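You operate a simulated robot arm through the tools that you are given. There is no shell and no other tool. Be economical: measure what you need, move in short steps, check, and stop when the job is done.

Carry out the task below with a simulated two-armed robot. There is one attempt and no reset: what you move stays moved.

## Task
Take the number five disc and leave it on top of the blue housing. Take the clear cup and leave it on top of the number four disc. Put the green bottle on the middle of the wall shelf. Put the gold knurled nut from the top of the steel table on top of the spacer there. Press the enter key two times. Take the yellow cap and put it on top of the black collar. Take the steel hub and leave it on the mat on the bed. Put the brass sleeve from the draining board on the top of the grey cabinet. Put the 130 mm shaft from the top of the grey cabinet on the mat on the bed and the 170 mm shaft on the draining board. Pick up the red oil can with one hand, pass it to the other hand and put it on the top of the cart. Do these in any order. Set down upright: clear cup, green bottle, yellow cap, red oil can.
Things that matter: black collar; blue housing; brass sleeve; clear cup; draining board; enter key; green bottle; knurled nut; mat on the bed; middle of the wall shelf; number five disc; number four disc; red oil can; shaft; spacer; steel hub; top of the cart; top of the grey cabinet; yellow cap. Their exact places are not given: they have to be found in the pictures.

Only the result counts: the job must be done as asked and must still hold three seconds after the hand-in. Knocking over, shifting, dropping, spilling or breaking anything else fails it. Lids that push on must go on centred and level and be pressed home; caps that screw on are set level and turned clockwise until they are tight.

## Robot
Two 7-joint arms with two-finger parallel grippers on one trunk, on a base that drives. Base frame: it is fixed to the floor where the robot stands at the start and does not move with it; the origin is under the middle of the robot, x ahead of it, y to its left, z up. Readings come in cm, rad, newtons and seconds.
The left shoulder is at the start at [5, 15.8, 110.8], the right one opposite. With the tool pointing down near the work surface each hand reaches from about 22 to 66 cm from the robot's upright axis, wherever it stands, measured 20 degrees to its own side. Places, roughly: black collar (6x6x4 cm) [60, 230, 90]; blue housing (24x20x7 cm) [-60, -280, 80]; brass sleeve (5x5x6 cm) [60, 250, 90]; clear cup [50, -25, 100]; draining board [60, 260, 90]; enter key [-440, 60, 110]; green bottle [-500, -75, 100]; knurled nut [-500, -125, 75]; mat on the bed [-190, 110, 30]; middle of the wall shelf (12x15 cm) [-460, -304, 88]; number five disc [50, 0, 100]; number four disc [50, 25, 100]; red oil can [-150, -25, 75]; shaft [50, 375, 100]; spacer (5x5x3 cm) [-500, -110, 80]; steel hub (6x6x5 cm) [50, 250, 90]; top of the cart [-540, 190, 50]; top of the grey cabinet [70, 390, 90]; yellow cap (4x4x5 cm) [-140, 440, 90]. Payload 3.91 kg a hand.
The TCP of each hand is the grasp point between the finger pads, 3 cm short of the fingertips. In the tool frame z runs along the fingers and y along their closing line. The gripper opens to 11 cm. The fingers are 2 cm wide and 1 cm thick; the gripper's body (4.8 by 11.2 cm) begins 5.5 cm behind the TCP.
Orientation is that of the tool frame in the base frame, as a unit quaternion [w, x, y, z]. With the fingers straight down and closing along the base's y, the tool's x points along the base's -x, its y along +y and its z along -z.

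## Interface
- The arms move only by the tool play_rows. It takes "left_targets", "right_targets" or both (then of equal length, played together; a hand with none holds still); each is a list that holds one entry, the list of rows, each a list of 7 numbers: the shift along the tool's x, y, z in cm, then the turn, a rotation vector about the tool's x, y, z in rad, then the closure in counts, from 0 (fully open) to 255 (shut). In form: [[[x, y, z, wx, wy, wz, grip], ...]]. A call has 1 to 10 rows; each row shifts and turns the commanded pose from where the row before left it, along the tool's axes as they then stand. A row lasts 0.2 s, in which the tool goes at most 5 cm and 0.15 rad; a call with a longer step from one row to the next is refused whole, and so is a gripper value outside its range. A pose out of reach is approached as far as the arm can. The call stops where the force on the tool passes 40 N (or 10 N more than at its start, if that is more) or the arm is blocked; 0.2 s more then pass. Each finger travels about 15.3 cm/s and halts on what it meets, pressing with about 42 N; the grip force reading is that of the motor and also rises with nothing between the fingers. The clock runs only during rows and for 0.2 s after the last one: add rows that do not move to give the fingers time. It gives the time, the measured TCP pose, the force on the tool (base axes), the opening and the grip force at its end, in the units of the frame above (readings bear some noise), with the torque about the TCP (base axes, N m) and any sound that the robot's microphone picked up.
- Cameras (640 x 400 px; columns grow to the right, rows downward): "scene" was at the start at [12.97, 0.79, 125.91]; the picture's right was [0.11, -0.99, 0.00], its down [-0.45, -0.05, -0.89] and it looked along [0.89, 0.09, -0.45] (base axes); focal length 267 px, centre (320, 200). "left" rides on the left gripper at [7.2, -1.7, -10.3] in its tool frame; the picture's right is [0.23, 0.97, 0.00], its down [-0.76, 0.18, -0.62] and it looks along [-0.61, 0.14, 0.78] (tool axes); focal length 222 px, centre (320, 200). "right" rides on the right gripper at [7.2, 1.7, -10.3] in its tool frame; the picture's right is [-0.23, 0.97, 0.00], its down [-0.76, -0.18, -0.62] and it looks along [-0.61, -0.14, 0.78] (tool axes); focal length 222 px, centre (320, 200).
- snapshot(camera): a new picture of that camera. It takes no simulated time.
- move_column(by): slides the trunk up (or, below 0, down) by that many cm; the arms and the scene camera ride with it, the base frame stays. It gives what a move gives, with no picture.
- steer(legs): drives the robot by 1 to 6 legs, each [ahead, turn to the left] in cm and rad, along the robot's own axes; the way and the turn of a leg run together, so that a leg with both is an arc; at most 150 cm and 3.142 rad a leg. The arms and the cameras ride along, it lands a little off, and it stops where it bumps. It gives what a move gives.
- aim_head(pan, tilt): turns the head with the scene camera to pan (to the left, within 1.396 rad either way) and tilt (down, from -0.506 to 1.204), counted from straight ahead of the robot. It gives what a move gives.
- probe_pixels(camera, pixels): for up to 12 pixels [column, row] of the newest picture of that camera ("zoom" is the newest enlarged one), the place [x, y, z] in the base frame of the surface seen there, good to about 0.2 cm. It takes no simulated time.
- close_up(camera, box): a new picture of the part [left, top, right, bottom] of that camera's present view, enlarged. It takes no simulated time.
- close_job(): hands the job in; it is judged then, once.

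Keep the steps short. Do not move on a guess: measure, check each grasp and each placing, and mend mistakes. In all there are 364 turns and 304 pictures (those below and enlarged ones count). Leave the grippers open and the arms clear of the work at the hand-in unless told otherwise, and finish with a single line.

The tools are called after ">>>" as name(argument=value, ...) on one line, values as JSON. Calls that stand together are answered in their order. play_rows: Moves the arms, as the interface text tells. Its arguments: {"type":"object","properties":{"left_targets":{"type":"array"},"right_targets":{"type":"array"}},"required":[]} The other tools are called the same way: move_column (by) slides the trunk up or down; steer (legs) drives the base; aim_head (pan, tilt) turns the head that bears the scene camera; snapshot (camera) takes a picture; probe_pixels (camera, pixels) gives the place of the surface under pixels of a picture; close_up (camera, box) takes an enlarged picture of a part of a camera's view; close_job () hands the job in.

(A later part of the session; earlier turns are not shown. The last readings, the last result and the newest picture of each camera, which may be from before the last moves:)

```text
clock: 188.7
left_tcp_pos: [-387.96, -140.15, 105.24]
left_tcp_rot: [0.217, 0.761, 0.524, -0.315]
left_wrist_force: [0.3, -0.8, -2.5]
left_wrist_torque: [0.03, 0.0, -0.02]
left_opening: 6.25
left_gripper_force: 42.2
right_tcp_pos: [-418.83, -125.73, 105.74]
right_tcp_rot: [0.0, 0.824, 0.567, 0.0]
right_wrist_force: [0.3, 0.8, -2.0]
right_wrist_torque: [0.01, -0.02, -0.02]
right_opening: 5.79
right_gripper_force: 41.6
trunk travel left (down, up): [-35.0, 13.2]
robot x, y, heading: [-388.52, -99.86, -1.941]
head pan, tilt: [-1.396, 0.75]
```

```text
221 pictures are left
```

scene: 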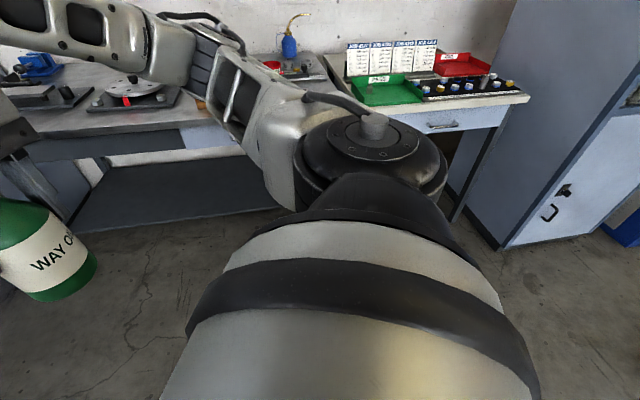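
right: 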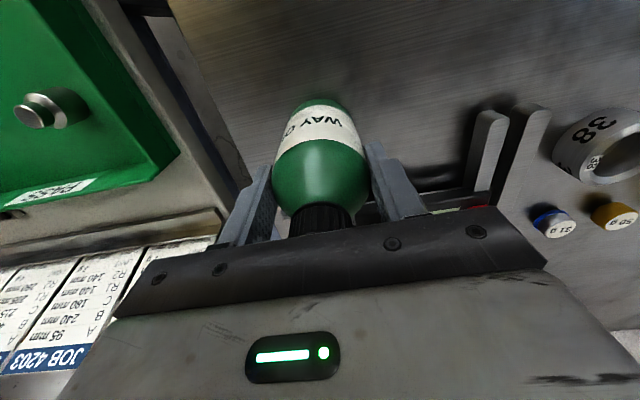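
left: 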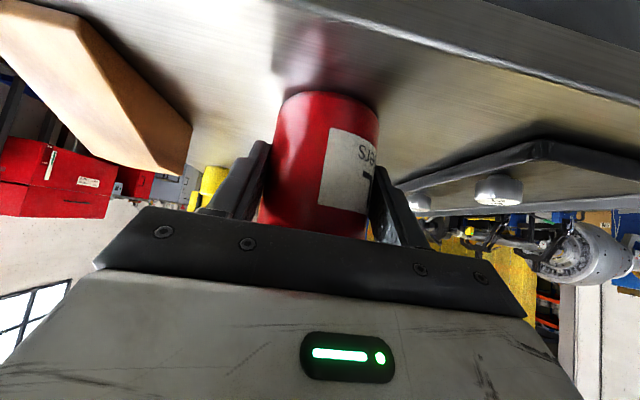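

Drive toward the wall shelf.

>>> steer(legs=[[0, -0.03], [105, 0], [0, 0.39]])

>>> aim_head(pan=0.0, tilt=0.5)

>>> snapshot(camera="scene")

```text
clock: 195.6
left_tcp_pos: [-414.25, -233.91, 105.22]
left_tcp_rot: [0.269, 0.657, 0.65, -0.272]
left_wrist_force: [0.3, 0.5, -2.1]
left_wrist_torque: [0.03, -0.03, 0.0]
left_opening: 6.25
left_gripper_force: 42.2
right_tcp_pos: [-448.08, -231.15, 105.95]
right_tcp_rot: [0.0, 0.71, 0.704, 0.0]
right_wrist_force: [-0.1, -0.2, -2.1]
right_wrist_torque: [-0.02, 0.02, 0.0]
right_opening: 5.78
right_gripper_force: 41.9
trunk travel left (down, up): [-35.0, 13.2]
robot x, y, heading: [-429.1, -196.4, -1.578]
head pan, tilt: [-1.396, 0.75]
```

```text
clock: 197.1
left_tcp_pos: [-414.23, -233.84, 105.17]
left_tcp_rot: [0.268, 0.657, 0.65, -0.272]
left_wrist_force: [-0.4, 0.1, -3.2]
left_wrist_torque: [0.0, 0.01, 0.0]
left_opening: 6.26
left_gripper_force: 41.8
right_tcp_pos: [-448.1, -231.09, 105.89]
right_tcp_rot: [0.0, 0.711, 0.704, 0.001]
right_wrist_force: [-0.4, 0.6, -2.2]
right_wrist_torque: [0.03, 0.0, 0.02]
right_opening: 5.76
right_gripper_force: 41.7
trunk travel left (down, up): [-35.0, 13.2]
robot x, y, heading: [-429.22, -196.26, -1.583]
head pan, tilt: [0.0, 0.499]
```

```text
220 pictures are left
```

scene: 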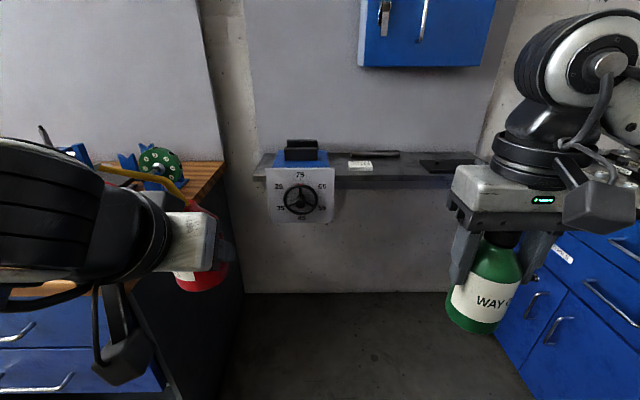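

>>> close_up(camera="scene", box=[230, 130, 510, 240])

>>> probe_pixels(camera="scene", pixels=[[262, 168], [300, 175], [340, 182], [370, 184], [365, 165], [410, 165], [410, 182], [445, 165], [478, 160], [410, 155], [420, 60], [220, 200]])

```text
2.29 times, centred on (370, 185) of scene
```

zoom: 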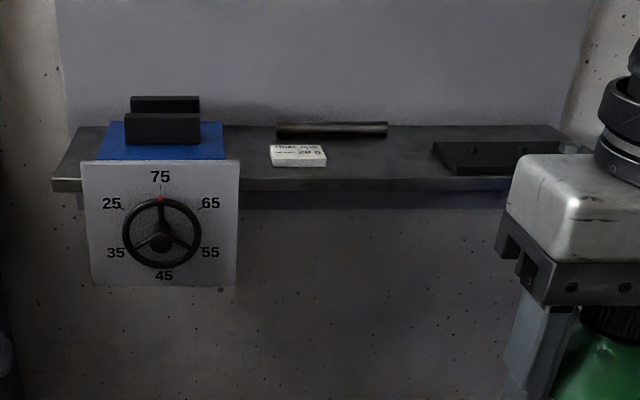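

```text
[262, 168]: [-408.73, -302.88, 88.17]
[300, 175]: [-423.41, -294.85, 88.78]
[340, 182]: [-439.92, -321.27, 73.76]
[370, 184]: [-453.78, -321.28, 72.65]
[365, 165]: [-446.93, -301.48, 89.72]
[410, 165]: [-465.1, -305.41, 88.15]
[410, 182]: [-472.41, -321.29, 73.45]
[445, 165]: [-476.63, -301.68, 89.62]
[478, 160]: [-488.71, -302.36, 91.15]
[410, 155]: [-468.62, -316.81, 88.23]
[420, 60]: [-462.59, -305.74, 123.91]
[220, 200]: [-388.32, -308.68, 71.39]
```

Shelf top 88.2; a blue wall cabinet hangs above. Measure its lower front edge and shelf front edge.

>>> probe_pixels(camera="scene", pixels=[[420, 66], [470, 66], [375, 65], [420, 40], [500, 30], [375, 177], [350, 177], [400, 176], [440, 158], [330, 160], [400, 172], [420, 172]])

>>> probe_pixels(camera="zoom", pixels=[[350, 175], [400, 175], [420, 172], [435, 160], [440, 145], [328, 165], [270, 165], [390, 128], [370, 183], [400, 150]])

```text
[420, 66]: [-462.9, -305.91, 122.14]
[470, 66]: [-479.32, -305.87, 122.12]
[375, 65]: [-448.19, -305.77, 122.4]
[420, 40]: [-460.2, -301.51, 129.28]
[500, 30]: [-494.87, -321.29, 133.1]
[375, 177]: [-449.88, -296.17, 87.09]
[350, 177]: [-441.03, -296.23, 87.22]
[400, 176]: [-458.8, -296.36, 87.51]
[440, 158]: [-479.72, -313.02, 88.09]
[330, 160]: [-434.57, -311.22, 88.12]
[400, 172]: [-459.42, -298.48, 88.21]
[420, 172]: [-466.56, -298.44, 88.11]
```

```text
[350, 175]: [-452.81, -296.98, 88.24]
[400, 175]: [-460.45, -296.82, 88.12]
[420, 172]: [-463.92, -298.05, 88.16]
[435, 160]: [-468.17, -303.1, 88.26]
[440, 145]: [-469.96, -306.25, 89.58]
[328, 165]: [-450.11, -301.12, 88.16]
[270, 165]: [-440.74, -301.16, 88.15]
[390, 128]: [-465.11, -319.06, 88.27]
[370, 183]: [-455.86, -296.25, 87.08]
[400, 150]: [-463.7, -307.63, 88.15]
```

>>> probe_pixels(camera="scene", pixels=[[560, 18], [590, 14], [530, 60], [620, 20], [520, 120], [500, 150], [560, 160], [480, 160], [490, 240], [485, 320], [610, 70]])

>>> aim_head(pan=-0.5, tilt=0.2)

>>> snapshot(camera="scene")

```text
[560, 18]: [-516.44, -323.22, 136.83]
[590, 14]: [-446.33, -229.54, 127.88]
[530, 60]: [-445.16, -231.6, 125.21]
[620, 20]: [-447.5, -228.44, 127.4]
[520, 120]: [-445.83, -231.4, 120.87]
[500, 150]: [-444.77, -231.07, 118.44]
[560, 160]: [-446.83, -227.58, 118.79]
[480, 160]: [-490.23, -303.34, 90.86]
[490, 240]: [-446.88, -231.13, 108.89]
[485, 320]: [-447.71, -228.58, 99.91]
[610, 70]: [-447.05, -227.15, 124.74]
```

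```text
clock: 198.0
left_tcp_pos: [-414.26, -233.82, 105.14]
left_tcp_rot: [0.268, 0.657, 0.65, -0.271]
left_wrist_force: [0.2, 0.3, -1.7]
left_wrist_torque: [0.04, -0.04, 0.01]
left_opening: 6.27
left_gripper_force: 42.4
right_tcp_pos: [-448.11, -231.14, 105.86]
right_tcp_rot: [0.001, 0.71, 0.704, 0.0]
right_wrist_force: [0.0, 0.7, -2.2]
right_wrist_torque: [-0.01, 0.0, -0.03]
right_opening: 5.79
right_gripper_force: 42.0
trunk travel left (down, up): [-35.0, 13.2]
robot x, y, heading: [-429.3, -196.18, -1.579]
head pan, tilt: [-0.499, 0.201]
```

```text
218 pictures are left
```

scene: 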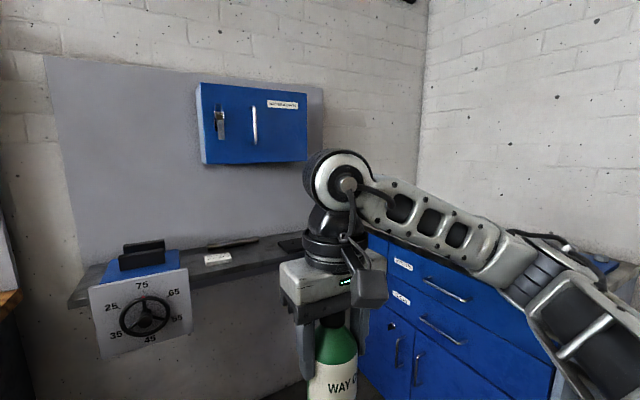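

>>> probe_pixels(camera="scene", pixels=[[345, 152], [330, 158], [310, 175], [305, 195], [360, 156], [315, 245], [325, 225], [410, 190], [500, 245]])

```text
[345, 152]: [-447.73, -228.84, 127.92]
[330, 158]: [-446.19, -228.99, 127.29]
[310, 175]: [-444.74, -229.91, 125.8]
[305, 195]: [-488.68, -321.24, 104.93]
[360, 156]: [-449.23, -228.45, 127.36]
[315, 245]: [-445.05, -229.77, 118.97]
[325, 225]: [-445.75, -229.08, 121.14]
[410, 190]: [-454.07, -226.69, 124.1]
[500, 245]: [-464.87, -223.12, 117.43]
```

Wrist top is 22.5 above the TCP, so it would pass 2.5 cm under the cabinet (bottom 122.1) when set down. Drive to the shelf.

>>> steer(legs=[[0, -0.255], [51, 0], [0, 0.265]])

>>> aim_head(pan=-0.3, tilt=0.5)

>>> snapshot(camera="scene")

```text
clock: 202.8
left_tcp_pos: [-427.26, -283.06, 105.15]
left_tcp_rot: [0.27, 0.653, 0.654, -0.27]
left_wrist_force: [-0.7, 0.2, -1.9]
left_wrist_torque: [0.05, 0.01, -0.02]
left_opening: 6.26
left_gripper_force: 42.1
right_tcp_pos: [-460.96, -280.7, 105.82]
right_tcp_rot: [0.0, 0.706, 0.708, 0.0]
right_wrist_force: [-0.6, 0.8, -2.3]
right_wrist_torque: [0.0, 0.01, 0.0]
right_opening: 5.78
right_gripper_force: 42.3
trunk travel left (down, up): [-35.0, 13.2]
robot x, y, heading: [-442.3, -245.25, -1.569]
head pan, tilt: [-0.499, 0.201]
```

```text
clock: 203.6
left_tcp_pos: [-427.18, -282.96, 105.07]
left_tcp_rot: [0.271, 0.653, 0.654, -0.269]
left_wrist_force: [0.0, 0.1, -2.2]
left_wrist_torque: [0.03, 0.0, 0.01]
left_opening: 6.3
left_gripper_force: 42.6
right_tcp_pos: [-461.22, -280.64, 105.96]
right_tcp_rot: [0.0, 0.706, 0.708, 0.0]
right_wrist_force: [-0.6, 0.4, -2.8]
right_wrist_torque: [0.0, 0.02, 0.02]
right_opening: 5.8
right_gripper_force: 42.3
trunk travel left (down, up): [-35.0, 13.2]
robot x, y, heading: [-442.81, -245.61, -1.571]
head pan, tilt: [-0.3, 0.499]
```

```text
217 pictures are left
```

scene: 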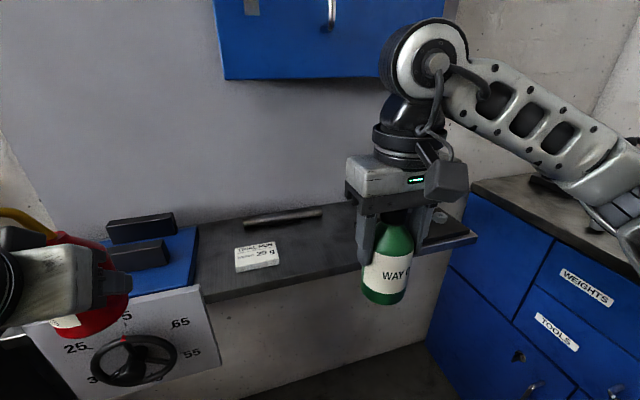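

Lower to just above shelf height first, then forward near the shelf edge and check.

>>> play_rows(right_targets=[[[0, 0, 4, 0, 0, 0, 190], [0, 0, 3.8, 0, 0, 0, 190], [-4, 0, 0, 0, 0, 0, 190], [-4, 0, 0, 0, 0, 0, 190], [-2, 0, 0, 0, 0, 0, 190], [0, 0, 0, 0, 0, 0, 190]]])

>>> close_up(camera="scene", box=[220, 60, 480, 320])

>>> snapshot(camera="right")

```text
clock: 205.0
left_tcp_pos: [-427.26, -282.97, 105.09]
left_tcp_rot: [0.271, 0.653, 0.654, -0.27]
left_wrist_force: [-0.7, -0.7, -3.7]
left_wrist_torque: [0.01, 0.04, 0.0]
left_opening: 6.24
left_gripper_force: 42.3
right_tcp_pos: [-461.09, -290.6, 98.06]
right_tcp_rot: [0.0, 0.706, 0.708, 0.0]
right_wrist_force: [-0.1, 0.3, -2.9]
right_wrist_torque: [0.01, 0.0, 0.0]
right_opening: 5.8
right_gripper_force: 42.1
trunk travel left (down, up): [-35.0, 13.2]
robot x, y, heading: [-442.57, -245.08, -1.569]
head pan, tilt: [-0.3, 0.499]
```

```text
1.54 times, centred on (350, 190) of scene
```

zoom: 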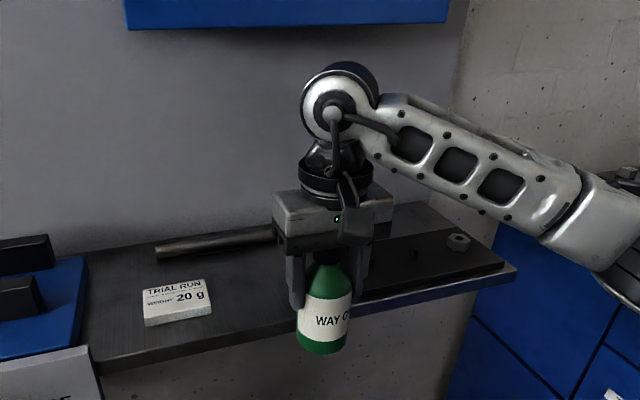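

```text
215 pictures are left
```

right: 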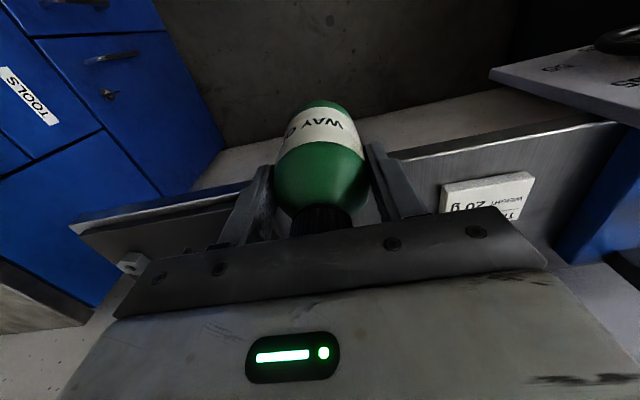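

>>> probe_pixels(camera="zoom", pixels=[[322, 348], [322, 340], [322, 320], [345, 80], [405, 255], [380, 290], [250, 240], [330, 70]])

```text
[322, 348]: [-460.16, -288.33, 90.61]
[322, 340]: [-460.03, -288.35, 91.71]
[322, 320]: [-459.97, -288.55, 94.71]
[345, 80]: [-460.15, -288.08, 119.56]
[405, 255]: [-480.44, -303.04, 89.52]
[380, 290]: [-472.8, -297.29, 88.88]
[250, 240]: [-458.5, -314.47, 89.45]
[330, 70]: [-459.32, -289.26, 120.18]
```

Clearances hold. Forward 12 cm, staying just above the shelf.

>>> play_rows(right_targets=[[[-3, 0, 0.2, 0, 0, 0, 190], [-3, 0, 0, 0, 0, 0, 190], [-3, 0, 0, 0, 0, 0, 190], [-3, 0, 0, 0, 0, 0, 190], [0, 0, 0, 0, 0, 0, 190]]])

>>> close_up(camera="scene", box=[220, 60, 480, 320])

```text
clock: 206.2
left_tcp_pos: [-427.26, -283.08, 105.27]
left_tcp_rot: [0.271, 0.653, 0.654, -0.269]
left_wrist_force: [-0.3, 0.2, -3.5]
left_wrist_torque: [0.04, 0.01, 0.01]
left_opening: 6.23
left_gripper_force: 42.1
right_tcp_pos: [-461.13, -302.69, 97.95]
right_tcp_rot: [0.0, 0.706, 0.708, 0.0]
right_wrist_force: [-0.1, -0.1, -2.6]
right_wrist_torque: [-0.03, 0.01, -0.03]
right_opening: 5.78
right_gripper_force: 41.7
trunk travel left (down, up): [-35.0, 13.2]
robot x, y, heading: [-442.48, -245.72, -1.575]
head pan, tilt: [-0.3, 0.499]
```

```text
1.54 times, centred on (350, 190) of scene
```

zoom: 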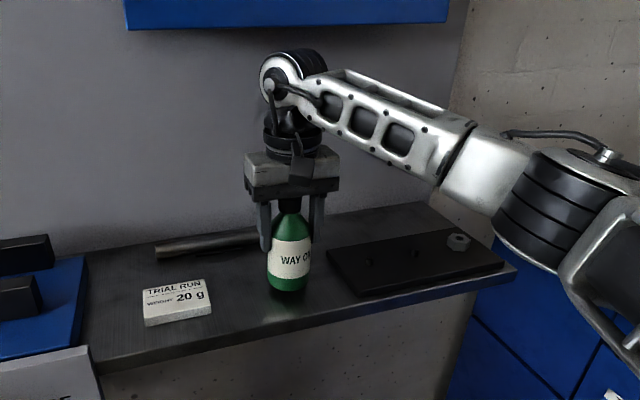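

Over the free middle. Lower to contact.

>>> play_rows(right_targets=[[[0, 0, 0.4, 0, 0, 0, 190], [0, 0, 0.2, 0, 0, 0, 190], [0, 0, 0.2, 0, 0, 0, 190], [0, 0, 0.1, 0, 0, 0, 190], [0, 0, 0, 0, 0, 0, 190]]])

```text
clock: 207.4
left_tcp_pos: [-427.22, -282.98, 105.15]
left_tcp_rot: [0.271, 0.653, 0.654, -0.27]
left_wrist_force: [-0.6, 0.2, -1.5]
left_wrist_torque: [0.06, -0.02, 0.02]
left_opening: 6.27
left_gripper_force: 42.3
right_tcp_pos: [-461.01, -302.68, 96.95]
right_tcp_rot: [0.0, 0.707, 0.708, 0.0]
right_wrist_force: [-1.1, -0.7, 0.0]
right_wrist_torque: [-0.06, 0.09, -0.02]
right_opening: 5.79
right_gripper_force: 42.3
trunk travel left (down, up): [-35.0, 13.2]
robot x, y, heading: [-442.43, -244.98, -1.57]
head pan, tilt: [-0.3, 0.499]
```

Light contact. Settle 0.1 more and open.

>>> play_rows(right_targets=[[[0, 0, 0.1, 0, 0, 0, 190], [0, 0, 0, 0, 0, 0, 150], [0, 0, 0, 0, 0, 0, 110], [0, 0, 0, 0, 0, 0, 60], [0, 0, 0, 0, 0, 0, 60], [0, 0, 0, 0, 0, 0, 60]]])

>>> snapshot(camera="right")

```text
clock: 208.8
left_tcp_pos: [-427.2, -282.94, 105.28]
left_tcp_rot: [0.271, 0.653, 0.654, -0.269]
left_wrist_force: [0.4, -0.7, -2.2]
left_wrist_torque: [0.02, -0.02, -0.03]
left_opening: 6.25
left_gripper_force: 42.3
right_tcp_pos: [-460.98, -302.6, 96.89]
right_tcp_rot: [0.0, 0.706, 0.708, 0.0]
right_wrist_force: [0.2, 0.7, 0.4]
right_wrist_torque: [0.01, 0.01, 0.0]
right_opening: 8.42
right_gripper_force: 0.0
trunk travel left (down, up): [-35.0, 13.2]
robot x, y, heading: [-442.43, -245.53, -1.566]
head pan, tilt: [-0.3, 0.499]
```

```text
213 pictures are left
```

right: 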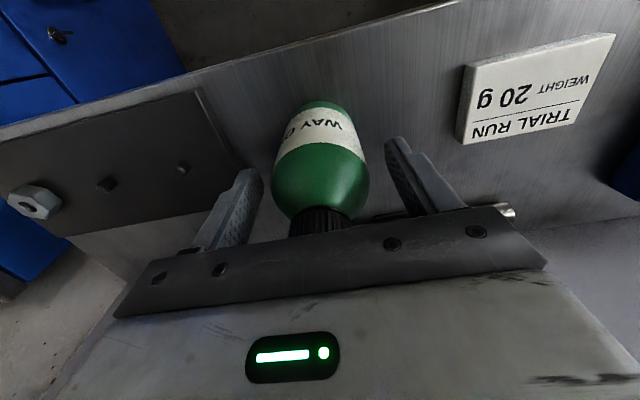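

Bottle stands free. Rise 0.8, then withdraw straight back.

>>> play_rows(right_targets=[[[0, 0, -0.8, 0, 0, 0, 60], [3, 0, 0, 0, 0, 0, 60], [4, 0, 0, 0, 0, 0, 60], [4, 0, 0, 0, 0, 0, 60], [4, 0, 0, 0, 0, 0, 60], [3, 0, -3, 0, 0, 0, 60], [2, 0, -4, 0, 0, 0, 0], [0, 0, -2, 0, 0, 0, 0]]])

>>> close_up(camera="scene", box=[220, 60, 480, 320])

```text
clock: 210.6
left_tcp_pos: [-427.1, -282.92, 105.2]
left_tcp_rot: [0.27, 0.653, 0.654, -0.27]
left_wrist_force: [0.6, 0.5, -3.3]
left_wrist_torque: [0.02, 0.01, 0.03]
left_opening: 6.27
left_gripper_force: 42.1
right_tcp_pos: [-461.09, -282.58, 106.66]
right_tcp_rot: [0.0, 0.706, 0.708, 0.0]
right_wrist_force: [0.6, 0.2, 0.2]
right_wrist_torque: [-0.02, -0.01, -0.02]
right_opening: 10.99
right_gripper_force: 0.1
trunk travel left (down, up): [-35.0, 13.2]
robot x, y, heading: [-442.39, -245.64, -1.567]
head pan, tilt: [-0.3, 0.499]
```

```text
1.54 times, centred on (350, 190) of scene
```

zoom: 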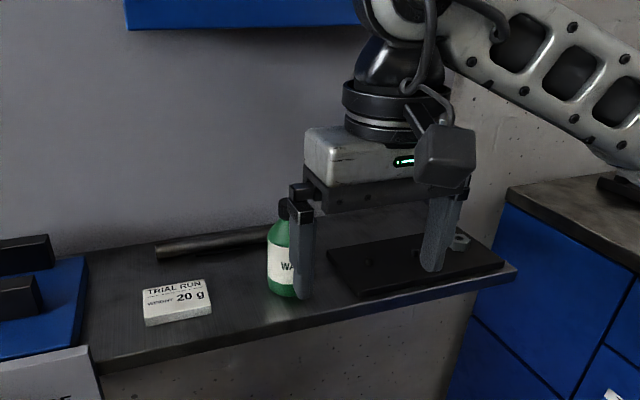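

Bottle placed. Now find the fallen weight: back off, turn towards the floor area at (-480,-82).

>>> steer(legs=[[-70, 0], [0, -2.6]])

>>> aim_head(pan=0.1, tilt=0.7)

>>> snapshot(camera="scene")

```text
clock: 220.6
left_tcp_pos: [-474.73, -151.11, 105.08]
left_tcp_rot: [-0.186, 0.806, -0.453, -0.333]
left_wrist_force: [-0.5, 0.3, -2.6]
left_wrist_torque: [-0.01, -0.02, 0.02]
left_opening: 6.24
left_gripper_force: 42.4
right_tcp_pos: [-445.54, -133.75, 106.7]
right_tcp_rot: [0.0, 0.872, -0.49, -0.001]
right_wrist_force: [-0.1, -0.6, -0.5]
right_wrist_torque: [0.0, 0.01, 0.02]
right_opening: 10.99
right_gripper_force: 0.0
trunk travel left (down, up): [-35.0, 13.2]
robot x, y, heading: [-442.2, -175.1, 2.119]
head pan, tilt: [-0.3, 0.499]
```

```text
clock: 221.4
left_tcp_pos: [-474.6, -151.14, 105.22]
left_tcp_rot: [-0.187, 0.806, -0.453, -0.333]
left_wrist_force: [-0.3, 1.0, -2.1]
left_wrist_torque: [-0.05, -0.01, 0.0]
left_opening: 6.27
left_gripper_force: 42.0
right_tcp_pos: [-445.5, -133.76, 106.66]
right_tcp_rot: [0.0, 0.872, -0.49, 0.0]
right_wrist_force: [-0.3, -1.0, -0.3]
right_wrist_torque: [0.0, -0.02, -0.01]
right_opening: 10.99
right_gripper_force: 0.0
trunk travel left (down, up): [-35.0, 13.2]
robot x, y, heading: [-442.09, -175.25, 2.119]
head pan, tilt: [0.099, 0.7]
```

```text
211 pictures are left
```

scene: 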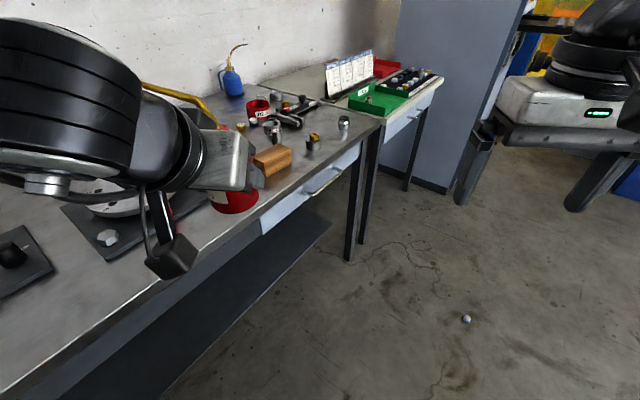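

There is a small object on the floor at (466,319). Measure and zoom; also probe the socket.

>>> close_up(camera="scene", box=[436, 300, 496, 340])

>>> probe_pixels(camera="scene", pixels=[[466, 318], [466, 323], [343, 122], [345, 128], [460, 340]])

```text
10.00 times, centred on (466, 320) of scene
```

zoom: 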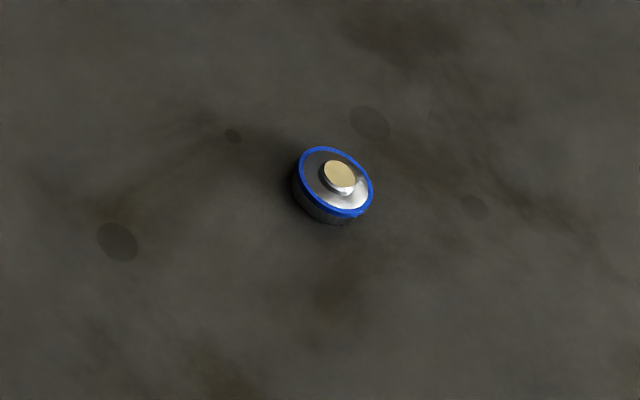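

```text
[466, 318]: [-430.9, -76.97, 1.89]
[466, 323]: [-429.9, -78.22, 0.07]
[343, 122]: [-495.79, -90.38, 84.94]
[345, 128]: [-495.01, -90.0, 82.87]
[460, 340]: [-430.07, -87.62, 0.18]
```

It lies upside down at (-430.8,-77.2) on the floor. I'll pick it with the right hand. Reposition the robot first.

>>> steer(legs=[[0, -1.124], [68, 0], [0, 1.485]])

>>> aim_head(pan=-0.35, tilt=1.0)

>>> snapshot(camera="scene")

```text
clock: 231.6
left_tcp_pos: [-444.72, -107.63, 105.07]
left_tcp_rot: [-0.122, 0.875, -0.298, -0.362]
left_wrist_force: [0.1, 0.6, -2.9]
left_wrist_torque: [-0.02, -0.03, 0.0]
left_opening: 6.27
left_gripper_force: 41.5
right_tcp_pos: [-423.87, -81.15, 106.65]
right_tcp_rot: [-0.001, 0.947, -0.322, 0.0]
right_wrist_force: [0.0, -0.4, 0.2]
right_wrist_torque: [-0.02, 0.01, -0.01]
right_opening: 11.0
right_gripper_force: 0.0
trunk travel left (down, up): [-35.0, 13.2]
robot x, y, heading: [-405.83, -118.87, 2.484]
head pan, tilt: [0.099, 0.7]
```

```text
clock: 232.5
left_tcp_pos: [-444.78, -107.75, 105.13]
left_tcp_rot: [-0.123, 0.875, -0.298, -0.362]
left_wrist_force: [-0.1, -0.7, -2.4]
left_wrist_torque: [-0.06, -0.02, 0.02]
left_opening: 6.25
left_gripper_force: 41.9
right_tcp_pos: [-423.79, -81.09, 106.68]
right_tcp_rot: [-0.001, 0.947, -0.322, 0.0]
right_wrist_force: [-0.6, -0.8, -1.2]
right_wrist_torque: [0.01, 0.0, 0.0]
right_opening: 10.98
right_gripper_force: 0.1
trunk travel left (down, up): [-35.0, 13.2]
robot x, y, heading: [-405.81, -118.76, 2.484]
head pan, tilt: [-0.351, 1.0]
```

```text
209 pictures are left
```

scene: 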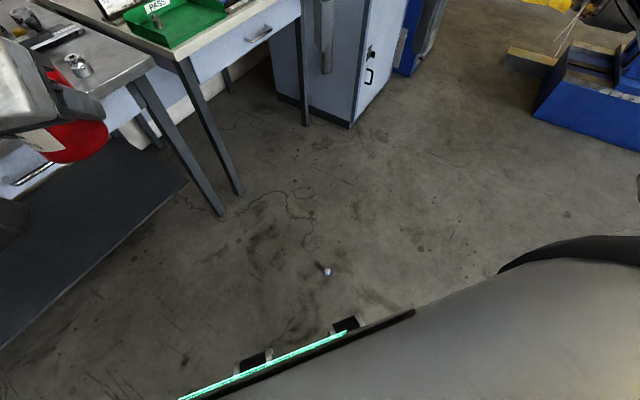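

>>> probe_pixels(camera="scene", pixels=[[327, 271], [327, 275], [324, 271], [330, 271], [335, 285]])

>>> move_column(by=-35)

>>> snapshot(camera="right")

```text
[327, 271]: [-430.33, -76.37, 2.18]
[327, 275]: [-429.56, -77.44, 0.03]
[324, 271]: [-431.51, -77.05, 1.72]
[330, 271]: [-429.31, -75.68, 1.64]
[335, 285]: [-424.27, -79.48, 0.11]
```

```text
clock: 235.9
left_tcp_pos: [-444.73, -107.67, 70.2]
left_tcp_rot: [-0.123, 0.874, -0.298, -0.362]
left_wrist_force: [0.1, 0.1, -2.5]
left_wrist_torque: [-0.01, -0.03, -0.01]
left_opening: 6.25
left_gripper_force: 42.4
right_tcp_pos: [-423.83, -81.12, 71.69]
right_tcp_rot: [0.0, 0.947, -0.322, 0.001]
right_wrist_force: [0.4, 0.2, 0.3]
right_wrist_torque: [-0.02, -0.01, 0.01]
right_opening: 10.98
right_gripper_force: 0.0
trunk travel left (down, up): [0.0, 48.2]
robot x, y, heading: [-405.45, -118.84, 2.481]
head pan, tilt: [-0.351, 1.0]
```

```text
208 pictures are left
```

right: 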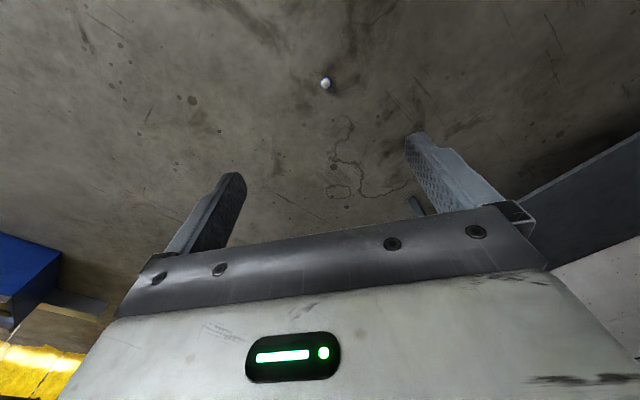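

Go down over the weight.

>>> play_rows(right_targets=[[[-4, 0.25, 0, 0, 0, 0, 60], [-4, 0.25, 0, 0, 0, 0, 60], [0, 0, 4.8, 0, 0, 0, 60], [0, 0, 4.8, 0, 0, 0, 60], [0, 0, 4.8, 0, 0, 0, 60], [0, 0, 4.8, 0, 0, 0, 60], [0, 0, 4.8, 0, 0, 0, 60], [0, 0, 4.8, 0, 0, 0, 60], [0, 0, 4.8, 0, 0, 0, 60], [0, 0, 4.8, 0, 0, 0, 60]]])

>>> snapshot(camera="right")

```text
clock: 238.1
left_tcp_pos: [-444.71, -107.66, 70.19]
left_tcp_rot: [-0.122, 0.875, -0.298, -0.362]
left_wrist_force: [-0.3, 0.5, -2.4]
left_wrist_torque: [-0.03, -0.02, 0.0]
left_opening: 6.28
left_gripper_force: 41.9
right_tcp_pos: [-430.56, -76.53, 33.22]
right_tcp_rot: [0.001, 0.947, -0.322, 0.0]
right_wrist_force: [0.2, 0.6, -0.6]
right_wrist_torque: [-0.03, 0.03, 0.03]
right_opening: 8.43
right_gripper_force: 0.1
trunk travel left (down, up): [0.0, 48.2]
robot x, y, heading: [-405.83, -118.75, 2.479]
head pan, tilt: [-0.351, 1.0]
```

```text
207 pictures are left
```

right: 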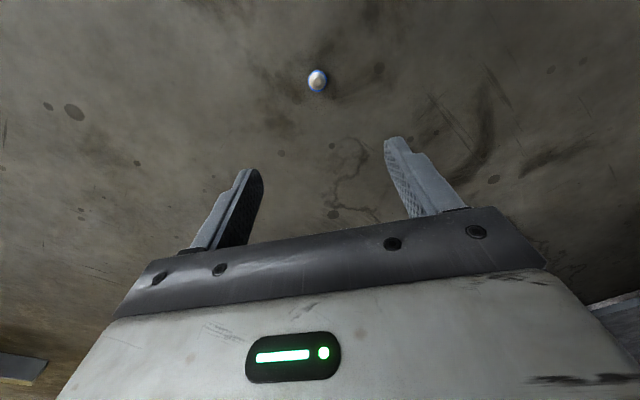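

>>> play_rows(right_targets=[[[0, -0.4, 4.5, 0, 0, 0, 60], [0, 0, 4.5, 0, 0, 0, 60], [0, 0, 4.5, 0, 0, 0, 60], [0, 0, 4.5, 0, 0, 0, 100], [0, 0, 4.5, 0, 0, 0, 120], [0, 0, 0, 0, 0, 0, 120]]])

>>> snapshot(camera="right")

```text
clock: 239.5
left_tcp_pos: [-444.59, -107.52, 70.27]
left_tcp_rot: [-0.12, 0.875, -0.298, -0.361]
left_wrist_force: [-0.4, -0.6, -2.3]
left_wrist_torque: [-0.03, -0.06, 0.02]
left_opening: 6.25
left_gripper_force: 42.1
right_tcp_pos: [-429.67, -74.56, 14.53]
right_tcp_rot: [-0.008, 0.944, -0.33, -0.003]
right_wrist_force: [-0.7, 0.3, 0.2]
right_wrist_torque: [0.01, -0.03, 0.0]
right_opening: 5.82
right_gripper_force: 0.1
right hand out of reach, approached as far as the arm can: row 5
trunk travel left (down, up): [0.0, 48.2]
robot x, y, heading: [-405.85, -118.93, 2.483]
head pan, tilt: [-0.351, 1.0]
```

```text
206 pictures are left
```

right: 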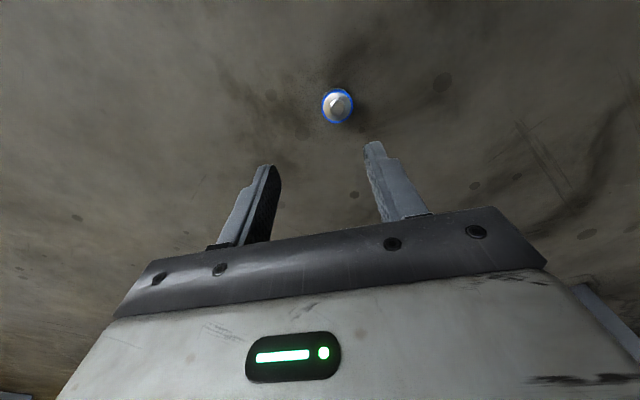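

Out of reach at this distance; I need to be closer. Check how far the base extends: look down.

>>> play_rows(right_targets=[[[0, 0, -4.5, 0, 0, 0, 60], [0, 0, -4.5, 0, 0, 0, 60], [0, 0, -4.5, 0, 0, 0, 60]]])

>>> aim_head(pan=-0.2, tilt=1.2)

>>> snapshot(camera="scene")

```text
clock: 240.3
left_tcp_pos: [-444.77, -107.74, 70.12]
left_tcp_rot: [-0.122, 0.875, -0.299, -0.362]
left_wrist_force: [-0.4, 0.3, -2.9]
left_wrist_torque: [-0.03, -0.03, 0.03]
left_opening: 6.26
left_gripper_force: 42.2
right_tcp_pos: [-430.09, -76.37, 27.78]
right_tcp_rot: [-0.001, 0.947, -0.322, 0.0]
right_wrist_force: [-0.9, 0.1, 0.3]
right_wrist_torque: [-0.02, 0.0, 0.01]
right_opening: 8.41
right_gripper_force: 0.1
trunk travel left (down, up): [0.0, 48.2]
robot x, y, heading: [-406.04, -118.65, 2.484]
head pan, tilt: [-0.351, 1.0]
```

```text
clock: 241.0
left_tcp_pos: [-444.8, -107.6, 70.07]
left_tcp_rot: [-0.122, 0.875, -0.298, -0.362]
left_wrist_force: [0.3, -0.2, -2.2]
left_wrist_torque: [-0.01, -0.05, 0.01]
left_opening: 6.24
left_gripper_force: 41.3
right_tcp_pos: [-430.08, -76.22, 27.76]
right_tcp_rot: [0.0, 0.947, -0.322, 0.0]
right_wrist_force: [-0.1, -0.4, -0.6]
right_wrist_torque: [-0.03, 0.0, 0.02]
right_opening: 8.45
right_gripper_force: 0.1
trunk travel left (down, up): [0.0, 48.2]
robot x, y, heading: [-405.83, -119.13, 2.483]
head pan, tilt: [-0.201, 1.201]
```

```text
205 pictures are left
```

scene: 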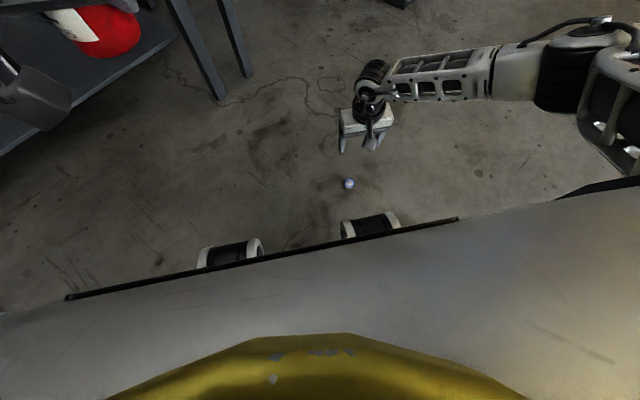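

>>> probe_pixels(camera="scene", pixels=[[348, 183], [230, 246], [370, 218], [300, 255], [150, 278], [450, 222], [300, 240], [370, 232]])

```text
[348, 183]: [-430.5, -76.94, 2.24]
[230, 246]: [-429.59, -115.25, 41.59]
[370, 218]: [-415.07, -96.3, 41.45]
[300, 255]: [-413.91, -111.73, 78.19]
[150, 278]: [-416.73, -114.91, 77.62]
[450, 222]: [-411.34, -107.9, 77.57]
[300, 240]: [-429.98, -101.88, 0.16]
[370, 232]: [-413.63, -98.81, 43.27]
```

Base reaches only ~22 cm ahead; better to take it beside the robot on the right. Raise the hand and reposition facing −y with the weight at my right.

>>> play_rows(right_targets=[[[0, 0, -4.8, 0, 0, 0, 60], [0, 0, -4.8, 0, 0, 0, 60], [0, 0, -4.8, 0, 0, 0, 60], [0, 0, -4.8, 0, 0, 0, 60], [0, 0, -4.8, 0, 0, 0, 60], [0, 0, -4.8, 0, 0, 0, 60]]])

>>> steer(legs=[[0, -1.21], [52.6, 0], [0, -2.844]])

>>> aim_head(pan=-1.3, tilt=1.1)

>>> snapshot(camera="scene")

```text
clock: 242.4
left_tcp_pos: [-444.77, -107.65, 70.15]
left_tcp_rot: [-0.122, 0.875, -0.298, -0.361]
left_wrist_force: [0.4, -0.5, -1.8]
left_wrist_torque: [-0.03, -0.03, -0.02]
left_opening: 6.26
left_gripper_force: 42.1
right_tcp_pos: [-430.15, -76.43, 56.52]
right_tcp_rot: [0.001, 0.947, -0.322, 0.001]
right_wrist_force: [0.0, 0.1, 0.7]
right_wrist_torque: [0.01, 0.02, -0.02]
right_opening: 8.41
right_gripper_force: 0.0
trunk travel left (down, up): [0.0, 48.2]
robot x, y, heading: [-405.55, -118.93, 2.481]
head pan, tilt: [-0.201, 1.201]
```

```text
clock: 255.2
left_tcp_pos: [-375.02, -106.81, 70.12]
left_tcp_rot: [0.269, 0.656, 0.651, -0.271]
left_wrist_force: [-0.5, 0.6, -2.1]
left_wrist_torque: [0.02, 0.01, -0.03]
left_opening: 6.22
left_gripper_force: 42.3
right_tcp_pos: [-408.87, -114.13, 56.48]
right_tcp_rot: [0.0, 0.709, 0.705, 0.0]
right_wrist_force: [0.6, -0.9, -0.3]
right_wrist_torque: [0.02, 0.03, -0.02]
right_opening: 8.43
right_gripper_force: 0.0
trunk travel left (down, up): [0.0, 48.2]
robot x, y, heading: [-389.44, -69.21, -1.581]
head pan, tilt: [-0.201, 1.201]
```

```text
clock: 256.5
left_tcp_pos: [-374.97, -107.04, 70.17]
left_tcp_rot: [0.27, 0.655, 0.651, -0.27]
left_wrist_force: [0.3, -0.2, -2.3]
left_wrist_torque: [0.05, 0.01, -0.02]
left_opening: 6.23
left_gripper_force: 42.3
right_tcp_pos: [-408.78, -114.16, 56.46]
right_tcp_rot: [0.0, 0.708, 0.706, 0.0]
right_wrist_force: [0.0, -0.1, -0.1]
right_wrist_torque: [0.0, 0.06, -0.01]
right_opening: 8.42
right_gripper_force: 0.0
trunk travel left (down, up): [0.0, 48.2]
robot x, y, heading: [-389.71, -69.22, -1.577]
head pan, tilt: [-1.3, 1.1]
```

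```text
204 pictures are left
```

scene: 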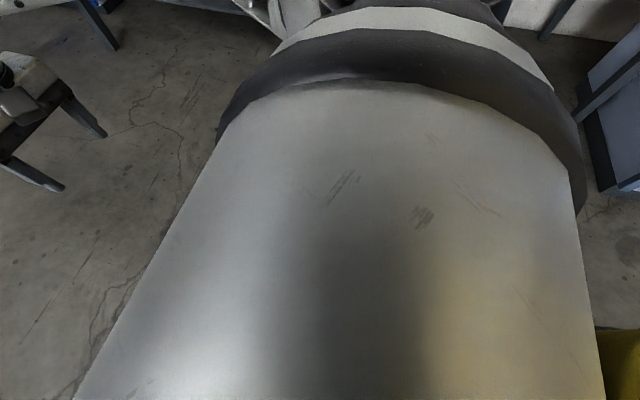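

>>> play_rows(right_targets=[[[1, -4.3, 0, 0, 0, 0, 60], [1, -4.3, 0, 0, 0, 0, 60], [2.5, -4, 0, 0, 0, 0, 60], [3, -3.5, 0, 0, 0, 0, 60], [4, -2.5, 0, 0, 0, 0, 60], [4, -2, 0, 0, 0, 0, 60], [4, -1, 0, 0, 0, 0, 60]]])

>>> snapshot(camera="right")

```text
clock: 258.1
left_tcp_pos: [-375.01, -106.91, 70.08]
left_tcp_rot: [0.269, 0.656, 0.652, -0.27]
left_wrist_force: [0.2, 0.3, -2.0]
left_wrist_torque: [0.03, -0.03, 0.02]
left_opening: 6.21
left_gripper_force: 41.7
right_tcp_pos: [-430.29, -94.6, 56.44]
right_tcp_rot: [0.001, 0.708, 0.706, 0.0]
right_wrist_force: [-0.3, 0.6, -0.6]
right_wrist_torque: [0.02, -0.01, 0.01]
right_opening: 8.4
right_gripper_force: 0.0
trunk travel left (down, up): [0.0, 48.2]
robot x, y, heading: [-390.2, -69.42, -1.579]
head pan, tilt: [-1.3, 1.1]
```

```text
203 pictures are left
```

right: 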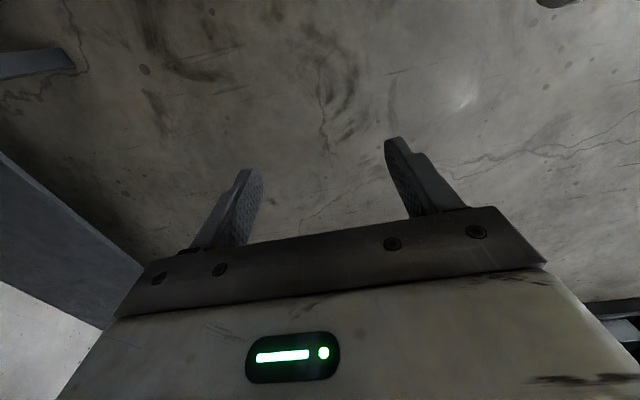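

>>> play_rows(right_targets=[[[4.5, 0, 0, 0, 0, 0, 60], [4.5, 0, 0, 0, 0, 0, 60], [4.5, 0, 0, 0, 0, 0, 60], [4.4, 0, 0, 0, 0, 0, 60]]])

>>> snapshot(camera="right")

```text
clock: 259.1
left_tcp_pos: [-375.04, -106.87, 70.11]
left_tcp_rot: [0.27, 0.656, 0.651, -0.271]
left_wrist_force: [-0.2, 0.1, -2.6]
left_wrist_torque: [0.03, -0.03, 0.0]
left_opening: 6.24
left_gripper_force: 42.3
right_tcp_pos: [-432.16, -82.94, 56.33]
right_tcp_rot: [0.001, 0.709, 0.705, 0.0]
right_wrist_force: [-0.2, -0.1, -0.4]
right_wrist_torque: [0.01, 0.0, -0.01]
right_opening: 8.42
right_gripper_force: 0.0
right hand out of reach, approached as far as the arm can: row 2, 3, 4
trunk travel left (down, up): [0.0, 48.2]
robot x, y, heading: [-389.6, -68.96, -1.579]
head pan, tilt: [-1.3, 1.1]
```

```text
202 pictures are left
```

right: 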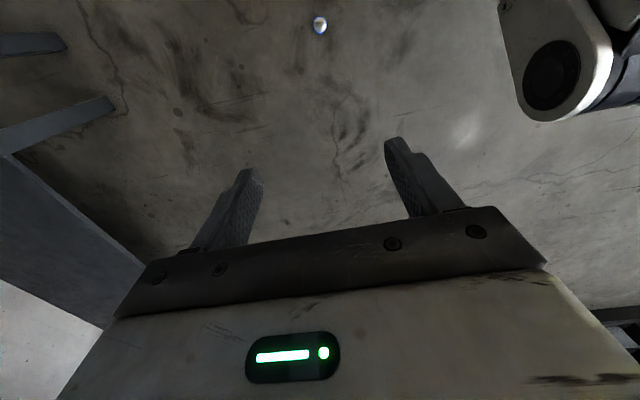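

Reach limit behind; back the robot 11 cm instead, then go down in steps.

>>> steer(legs=[[-11, 0]])

>>> play_rows(right_targets=[[[-4, 1.5, 0, 0, 0, 0, 60], [0, 0, 0, 0, 0, 0, 60]]])

```text
clock: 260.3
left_tcp_pos: [-374.97, -95.97, 70.19]
left_tcp_rot: [0.269, 0.656, 0.652, -0.27]
left_wrist_force: [-0.1, -0.3, -3.3]
left_wrist_torque: [0.06, 0.01, -0.02]
left_opening: 6.25
left_gripper_force: 42.0
right_tcp_pos: [-431.95, -72.04, 56.33]
right_tcp_rot: [-0.001, 0.709, 0.705, 0.0]
right_wrist_force: [-0.4, 0.3, 0.3]
right_wrist_torque: [0.06, 0.01, 0.02]
right_opening: 8.41
right_gripper_force: 0.0
trunk travel left (down, up): [0.0, 48.2]
robot x, y, heading: [-389.7, -58.07, -1.576]
head pan, tilt: [-1.3, 1.1]
```

```text
clock: 260.9
left_tcp_pos: [-375.04, -95.9, 70.04]
left_tcp_rot: [0.269, 0.655, 0.652, -0.27]
left_wrist_force: [-0.7, -1.0, -2.3]
left_wrist_torque: [0.04, 0.02, 0.04]
left_opening: 6.25
left_gripper_force: 42.4
right_tcp_pos: [-430.6, -76.01, 56.38]
right_tcp_rot: [0.001, 0.709, 0.705, 0.0]
right_wrist_force: [0.0, 0.6, 0.3]
right_wrist_torque: [0.02, -0.02, 0.02]
right_opening: 8.41
right_gripper_force: 0.1
trunk travel left (down, up): [0.0, 48.2]
robot x, y, heading: [-389.83, -58.42, -1.581]
head pan, tilt: [-1.3, 1.1]
```

Now over the weight; descend ~40 cm and check.

>>> play_rows(right_targets=[[[0, 0, 4.8, 0, 0, 0, 60], [0, 0, 4.8, 0, 0, 0, 60], [0, 0, 4.8, 0, 0, 0, 60], [0, 0, 4.8, 0, 0, 0, 60], [0, 0, 4.8, 0, 0, 0, 60], [0, 0, 4.8, 0, 0, 0, 60], [0, 0, 4.8, 0, 0, 0, 60], [0, 0, 4.8, 0, 0, 0, 60]]])

>>> snapshot(camera="right")

```text
clock: 262.7
left_tcp_pos: [-375.0, -95.93, 70.24]
left_tcp_rot: [0.268, 0.656, 0.652, -0.27]
left_wrist_force: [-0.7, 0.5, -2.1]
left_wrist_torque: [0.02, -0.03, -0.03]
left_opening: 6.25
left_gripper_force: 42.2
right_tcp_pos: [-430.46, -76.09, 17.93]
right_tcp_rot: [-0.001, 0.709, 0.706, 0.0]
right_wrist_force: [-0.4, 0.2, 0.8]
right_wrist_torque: [-0.02, 0.0, 0.02]
right_opening: 8.39
right_gripper_force: 0.1
trunk travel left (down, up): [0.0, 48.2]
robot x, y, heading: [-389.69, -58.55, -1.576]
head pan, tilt: [-1.3, 1.1]
```

```text
201 pictures are left
```

right: 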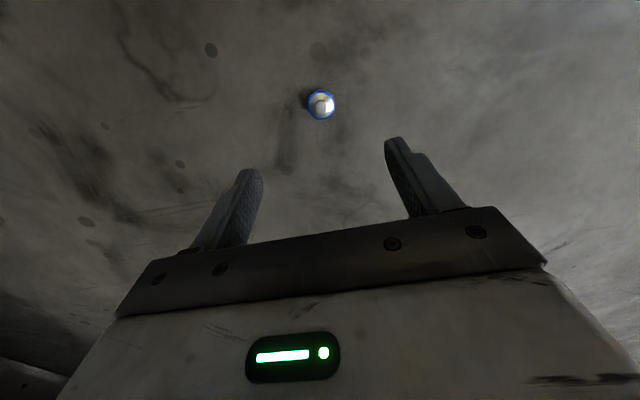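

>>> play_rows(right_targets=[[[0.3, 0, 4.5, 0, 0, 0, 80], [0, 0, 4.5, 0, 0, 0, 100], [0, 0, 2.5, 0, 0, 0, 120], [0, 0, 0, 0, 0, 0, 120]]])

>>> snapshot(camera="right")

```text
clock: 263.7
left_tcp_pos: [-374.99, -95.91, 70.11]
left_tcp_rot: [0.269, 0.656, 0.652, -0.27]
left_wrist_force: [0.0, 0.0, -2.5]
left_wrist_torque: [0.05, 0.0, -0.02]
left_opening: 6.27
left_gripper_force: 41.9
right_tcp_pos: [-430.4, -75.77, 6.39]
right_tcp_rot: [0.001, 0.71, 0.704, 0.0]
right_wrist_force: [-0.5, 0.1, -0.3]
right_wrist_torque: [0.03, -0.03, 0.04]
right_opening: 5.82
right_gripper_force: 0.0
trunk travel left (down, up): [0.0, 48.2]
robot x, y, heading: [-389.61, -57.96, -1.575]
head pan, tilt: [-1.3, 1.1]
```

```text
200 pictures are left
```

right: 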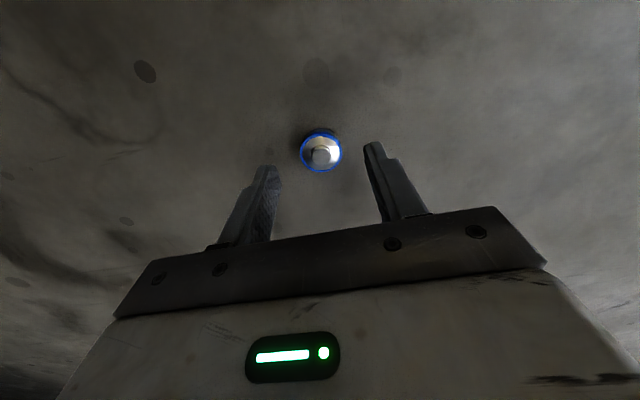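

>>> play_rows(right_targets=[[[0, 0, 1.7, 0, 0, 0, 120], [0, 0, 0.9, 0, 0, 0, 120], [0, 0, 0, 0, 0, 0, 180], [0, 0, 0, 0, 0, 0, 225], [0, 0, 0, 0, 0, 0, 235], [0, 0, 0, 0, 0, 0, 235]]])

```text
clock: 265.1
left_tcp_pos: [-374.8, -96.04, 70.16]
left_tcp_rot: [0.269, 0.656, 0.651, -0.27]
left_wrist_force: [0.5, -0.3, -2.3]
left_wrist_torque: [0.06, 0.01, 0.0]
left_opening: 6.23
left_gripper_force: 42.3
right_tcp_pos: [-429.38, -74.51, 4.17]
right_tcp_rot: [-0.006, 0.716, 0.698, -0.019]
right_wrist_force: [0.1, -0.2, -0.3]
right_wrist_torque: [0.0, -0.02, -0.02]
right_opening: 0.87
right_gripper_force: 0.2
right hand out of reach, approached as far as the arm can: row 1, 2
trunk travel left (down, up): [0.0, 48.2]
robot x, y, heading: [-389.83, -58.02, -1.578]
head pan, tilt: [-1.3, 1.1]
```

Not reached (deviated ~1.5 cm). Open, rise, and bring the robot 6 cm nearer sideways.

>>> play_rows(right_targets=[[[0, 0, 0, 0, 0, 0, 60], [0, 0, -4, 0, 0, 0, 60], [0, 0, -4.5, 0, 0, 0, 60], [0, 0, -4.5, 0, 0, 0, 60], [0, 0, -4.5, 0, 0, 0, 60], [0, 0, -4.5, 0, 0, 0, 60]]])

>>> steer(legs=[[0, -1.57], [6.5, 0], [0, 1.57]])

>>> snapshot(camera="right")

```text
clock: 266.5
left_tcp_pos: [-375.01, -95.94, 70.22]
left_tcp_rot: [0.269, 0.656, 0.652, -0.27]
left_wrist_force: [0.5, 0.5, -2.8]
left_wrist_torque: [0.05, 0.04, 0.0]
left_opening: 6.25
left_gripper_force: 42.2
right_tcp_pos: [-430.46, -75.89, 26.08]
right_tcp_rot: [0.0, 0.709, 0.705, -0.001]
right_wrist_force: [-0.2, -0.4, 0.0]
right_wrist_torque: [0.02, -0.01, 0.01]
right_opening: 8.43
right_gripper_force: 0.1
trunk travel left (down, up): [0.0, 48.2]
robot x, y, heading: [-389.66, -58.09, -1.576]
head pan, tilt: [-1.3, 1.1]
```

```text
clock: 275.1
left_tcp_pos: [-381.79, -95.98, 70.24]
left_tcp_rot: [0.268, 0.658, 0.65, -0.27]
left_wrist_force: [-0.6, 0.1, -1.0]
left_wrist_torque: [0.01, 0.01, 0.02]
left_opening: 6.24
left_gripper_force: 41.8
right_tcp_pos: [-437.12, -75.35, 25.94]
right_tcp_rot: [0.0, 0.712, 0.702, 0.001]
right_wrist_force: [-0.5, 0.2, 0.0]
right_wrist_torque: [-0.04, -0.01, -0.01]
right_opening: 8.39
right_gripper_force: 0.1
trunk travel left (down, up): [0.0, 48.2]
robot x, y, heading: [-396.44, -58.02, -1.586]
head pan, tilt: [-1.3, 1.1]
```

```text
199 pictures are left
```

right: 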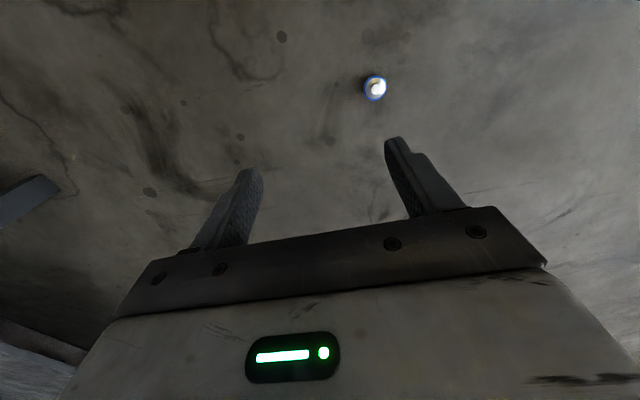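

>>> probe_pixels(camera="right", pixels=[[375, 88], [370, 88], [380, 88], [375, 82], [375, 94]])

```text
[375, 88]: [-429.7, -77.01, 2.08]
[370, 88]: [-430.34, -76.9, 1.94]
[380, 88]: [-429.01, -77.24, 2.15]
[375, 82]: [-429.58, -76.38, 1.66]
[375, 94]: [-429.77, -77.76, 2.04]
```

>>> play_rows(right_targets=[[[-0.8, 3.66, 0, 0, 0, 0, 60], [-0.74, 3.67, 0, 0, 0, 0, 60], [0, 0, 4.5, 0, 0, 0, 60], [0, 0, 4.5, 0, 0, 0, 80], [0, 0, 4.5, 0, 0, 0, 100], [0, 0, 4.5, 0, 0, 0, 120], [0, 0, 1.5, 0, 0, 0, 120], [0, 0, 0, 0, 0, 0, 120]]])

>>> snapshot(camera="right")

```text
clock: 276.9
left_tcp_pos: [-381.64, -95.96, 70.1]
left_tcp_rot: [0.267, 0.659, 0.649, -0.271]
left_wrist_force: [-0.1, -0.2, -2.3]
left_wrist_torque: [0.04, -0.01, 0.02]
left_opening: 6.24
left_gripper_force: 41.9
right_tcp_pos: [-429.8, -76.91, 6.4]
right_tcp_rot: [0.0, 0.713, 0.702, 0.001]
right_wrist_force: [0.3, 0.4, 0.0]
right_wrist_torque: [-0.03, -0.01, -0.01]
right_opening: 5.82
right_gripper_force: 0.0
trunk travel left (down, up): [0.0, 48.2]
robot x, y, heading: [-395.93, -58.13, -1.582]
head pan, tilt: [-1.3, 1.1]
```

```text
198 pictures are left
```

right: 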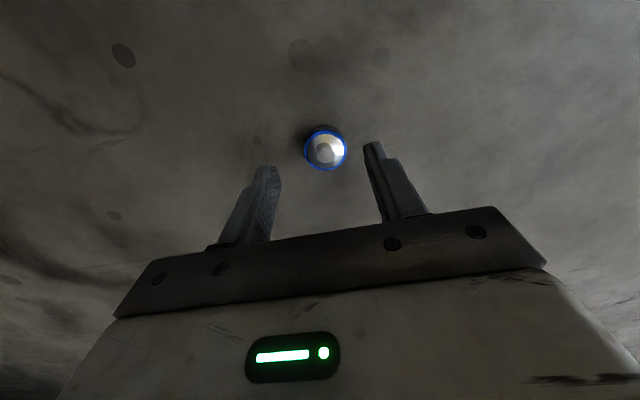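

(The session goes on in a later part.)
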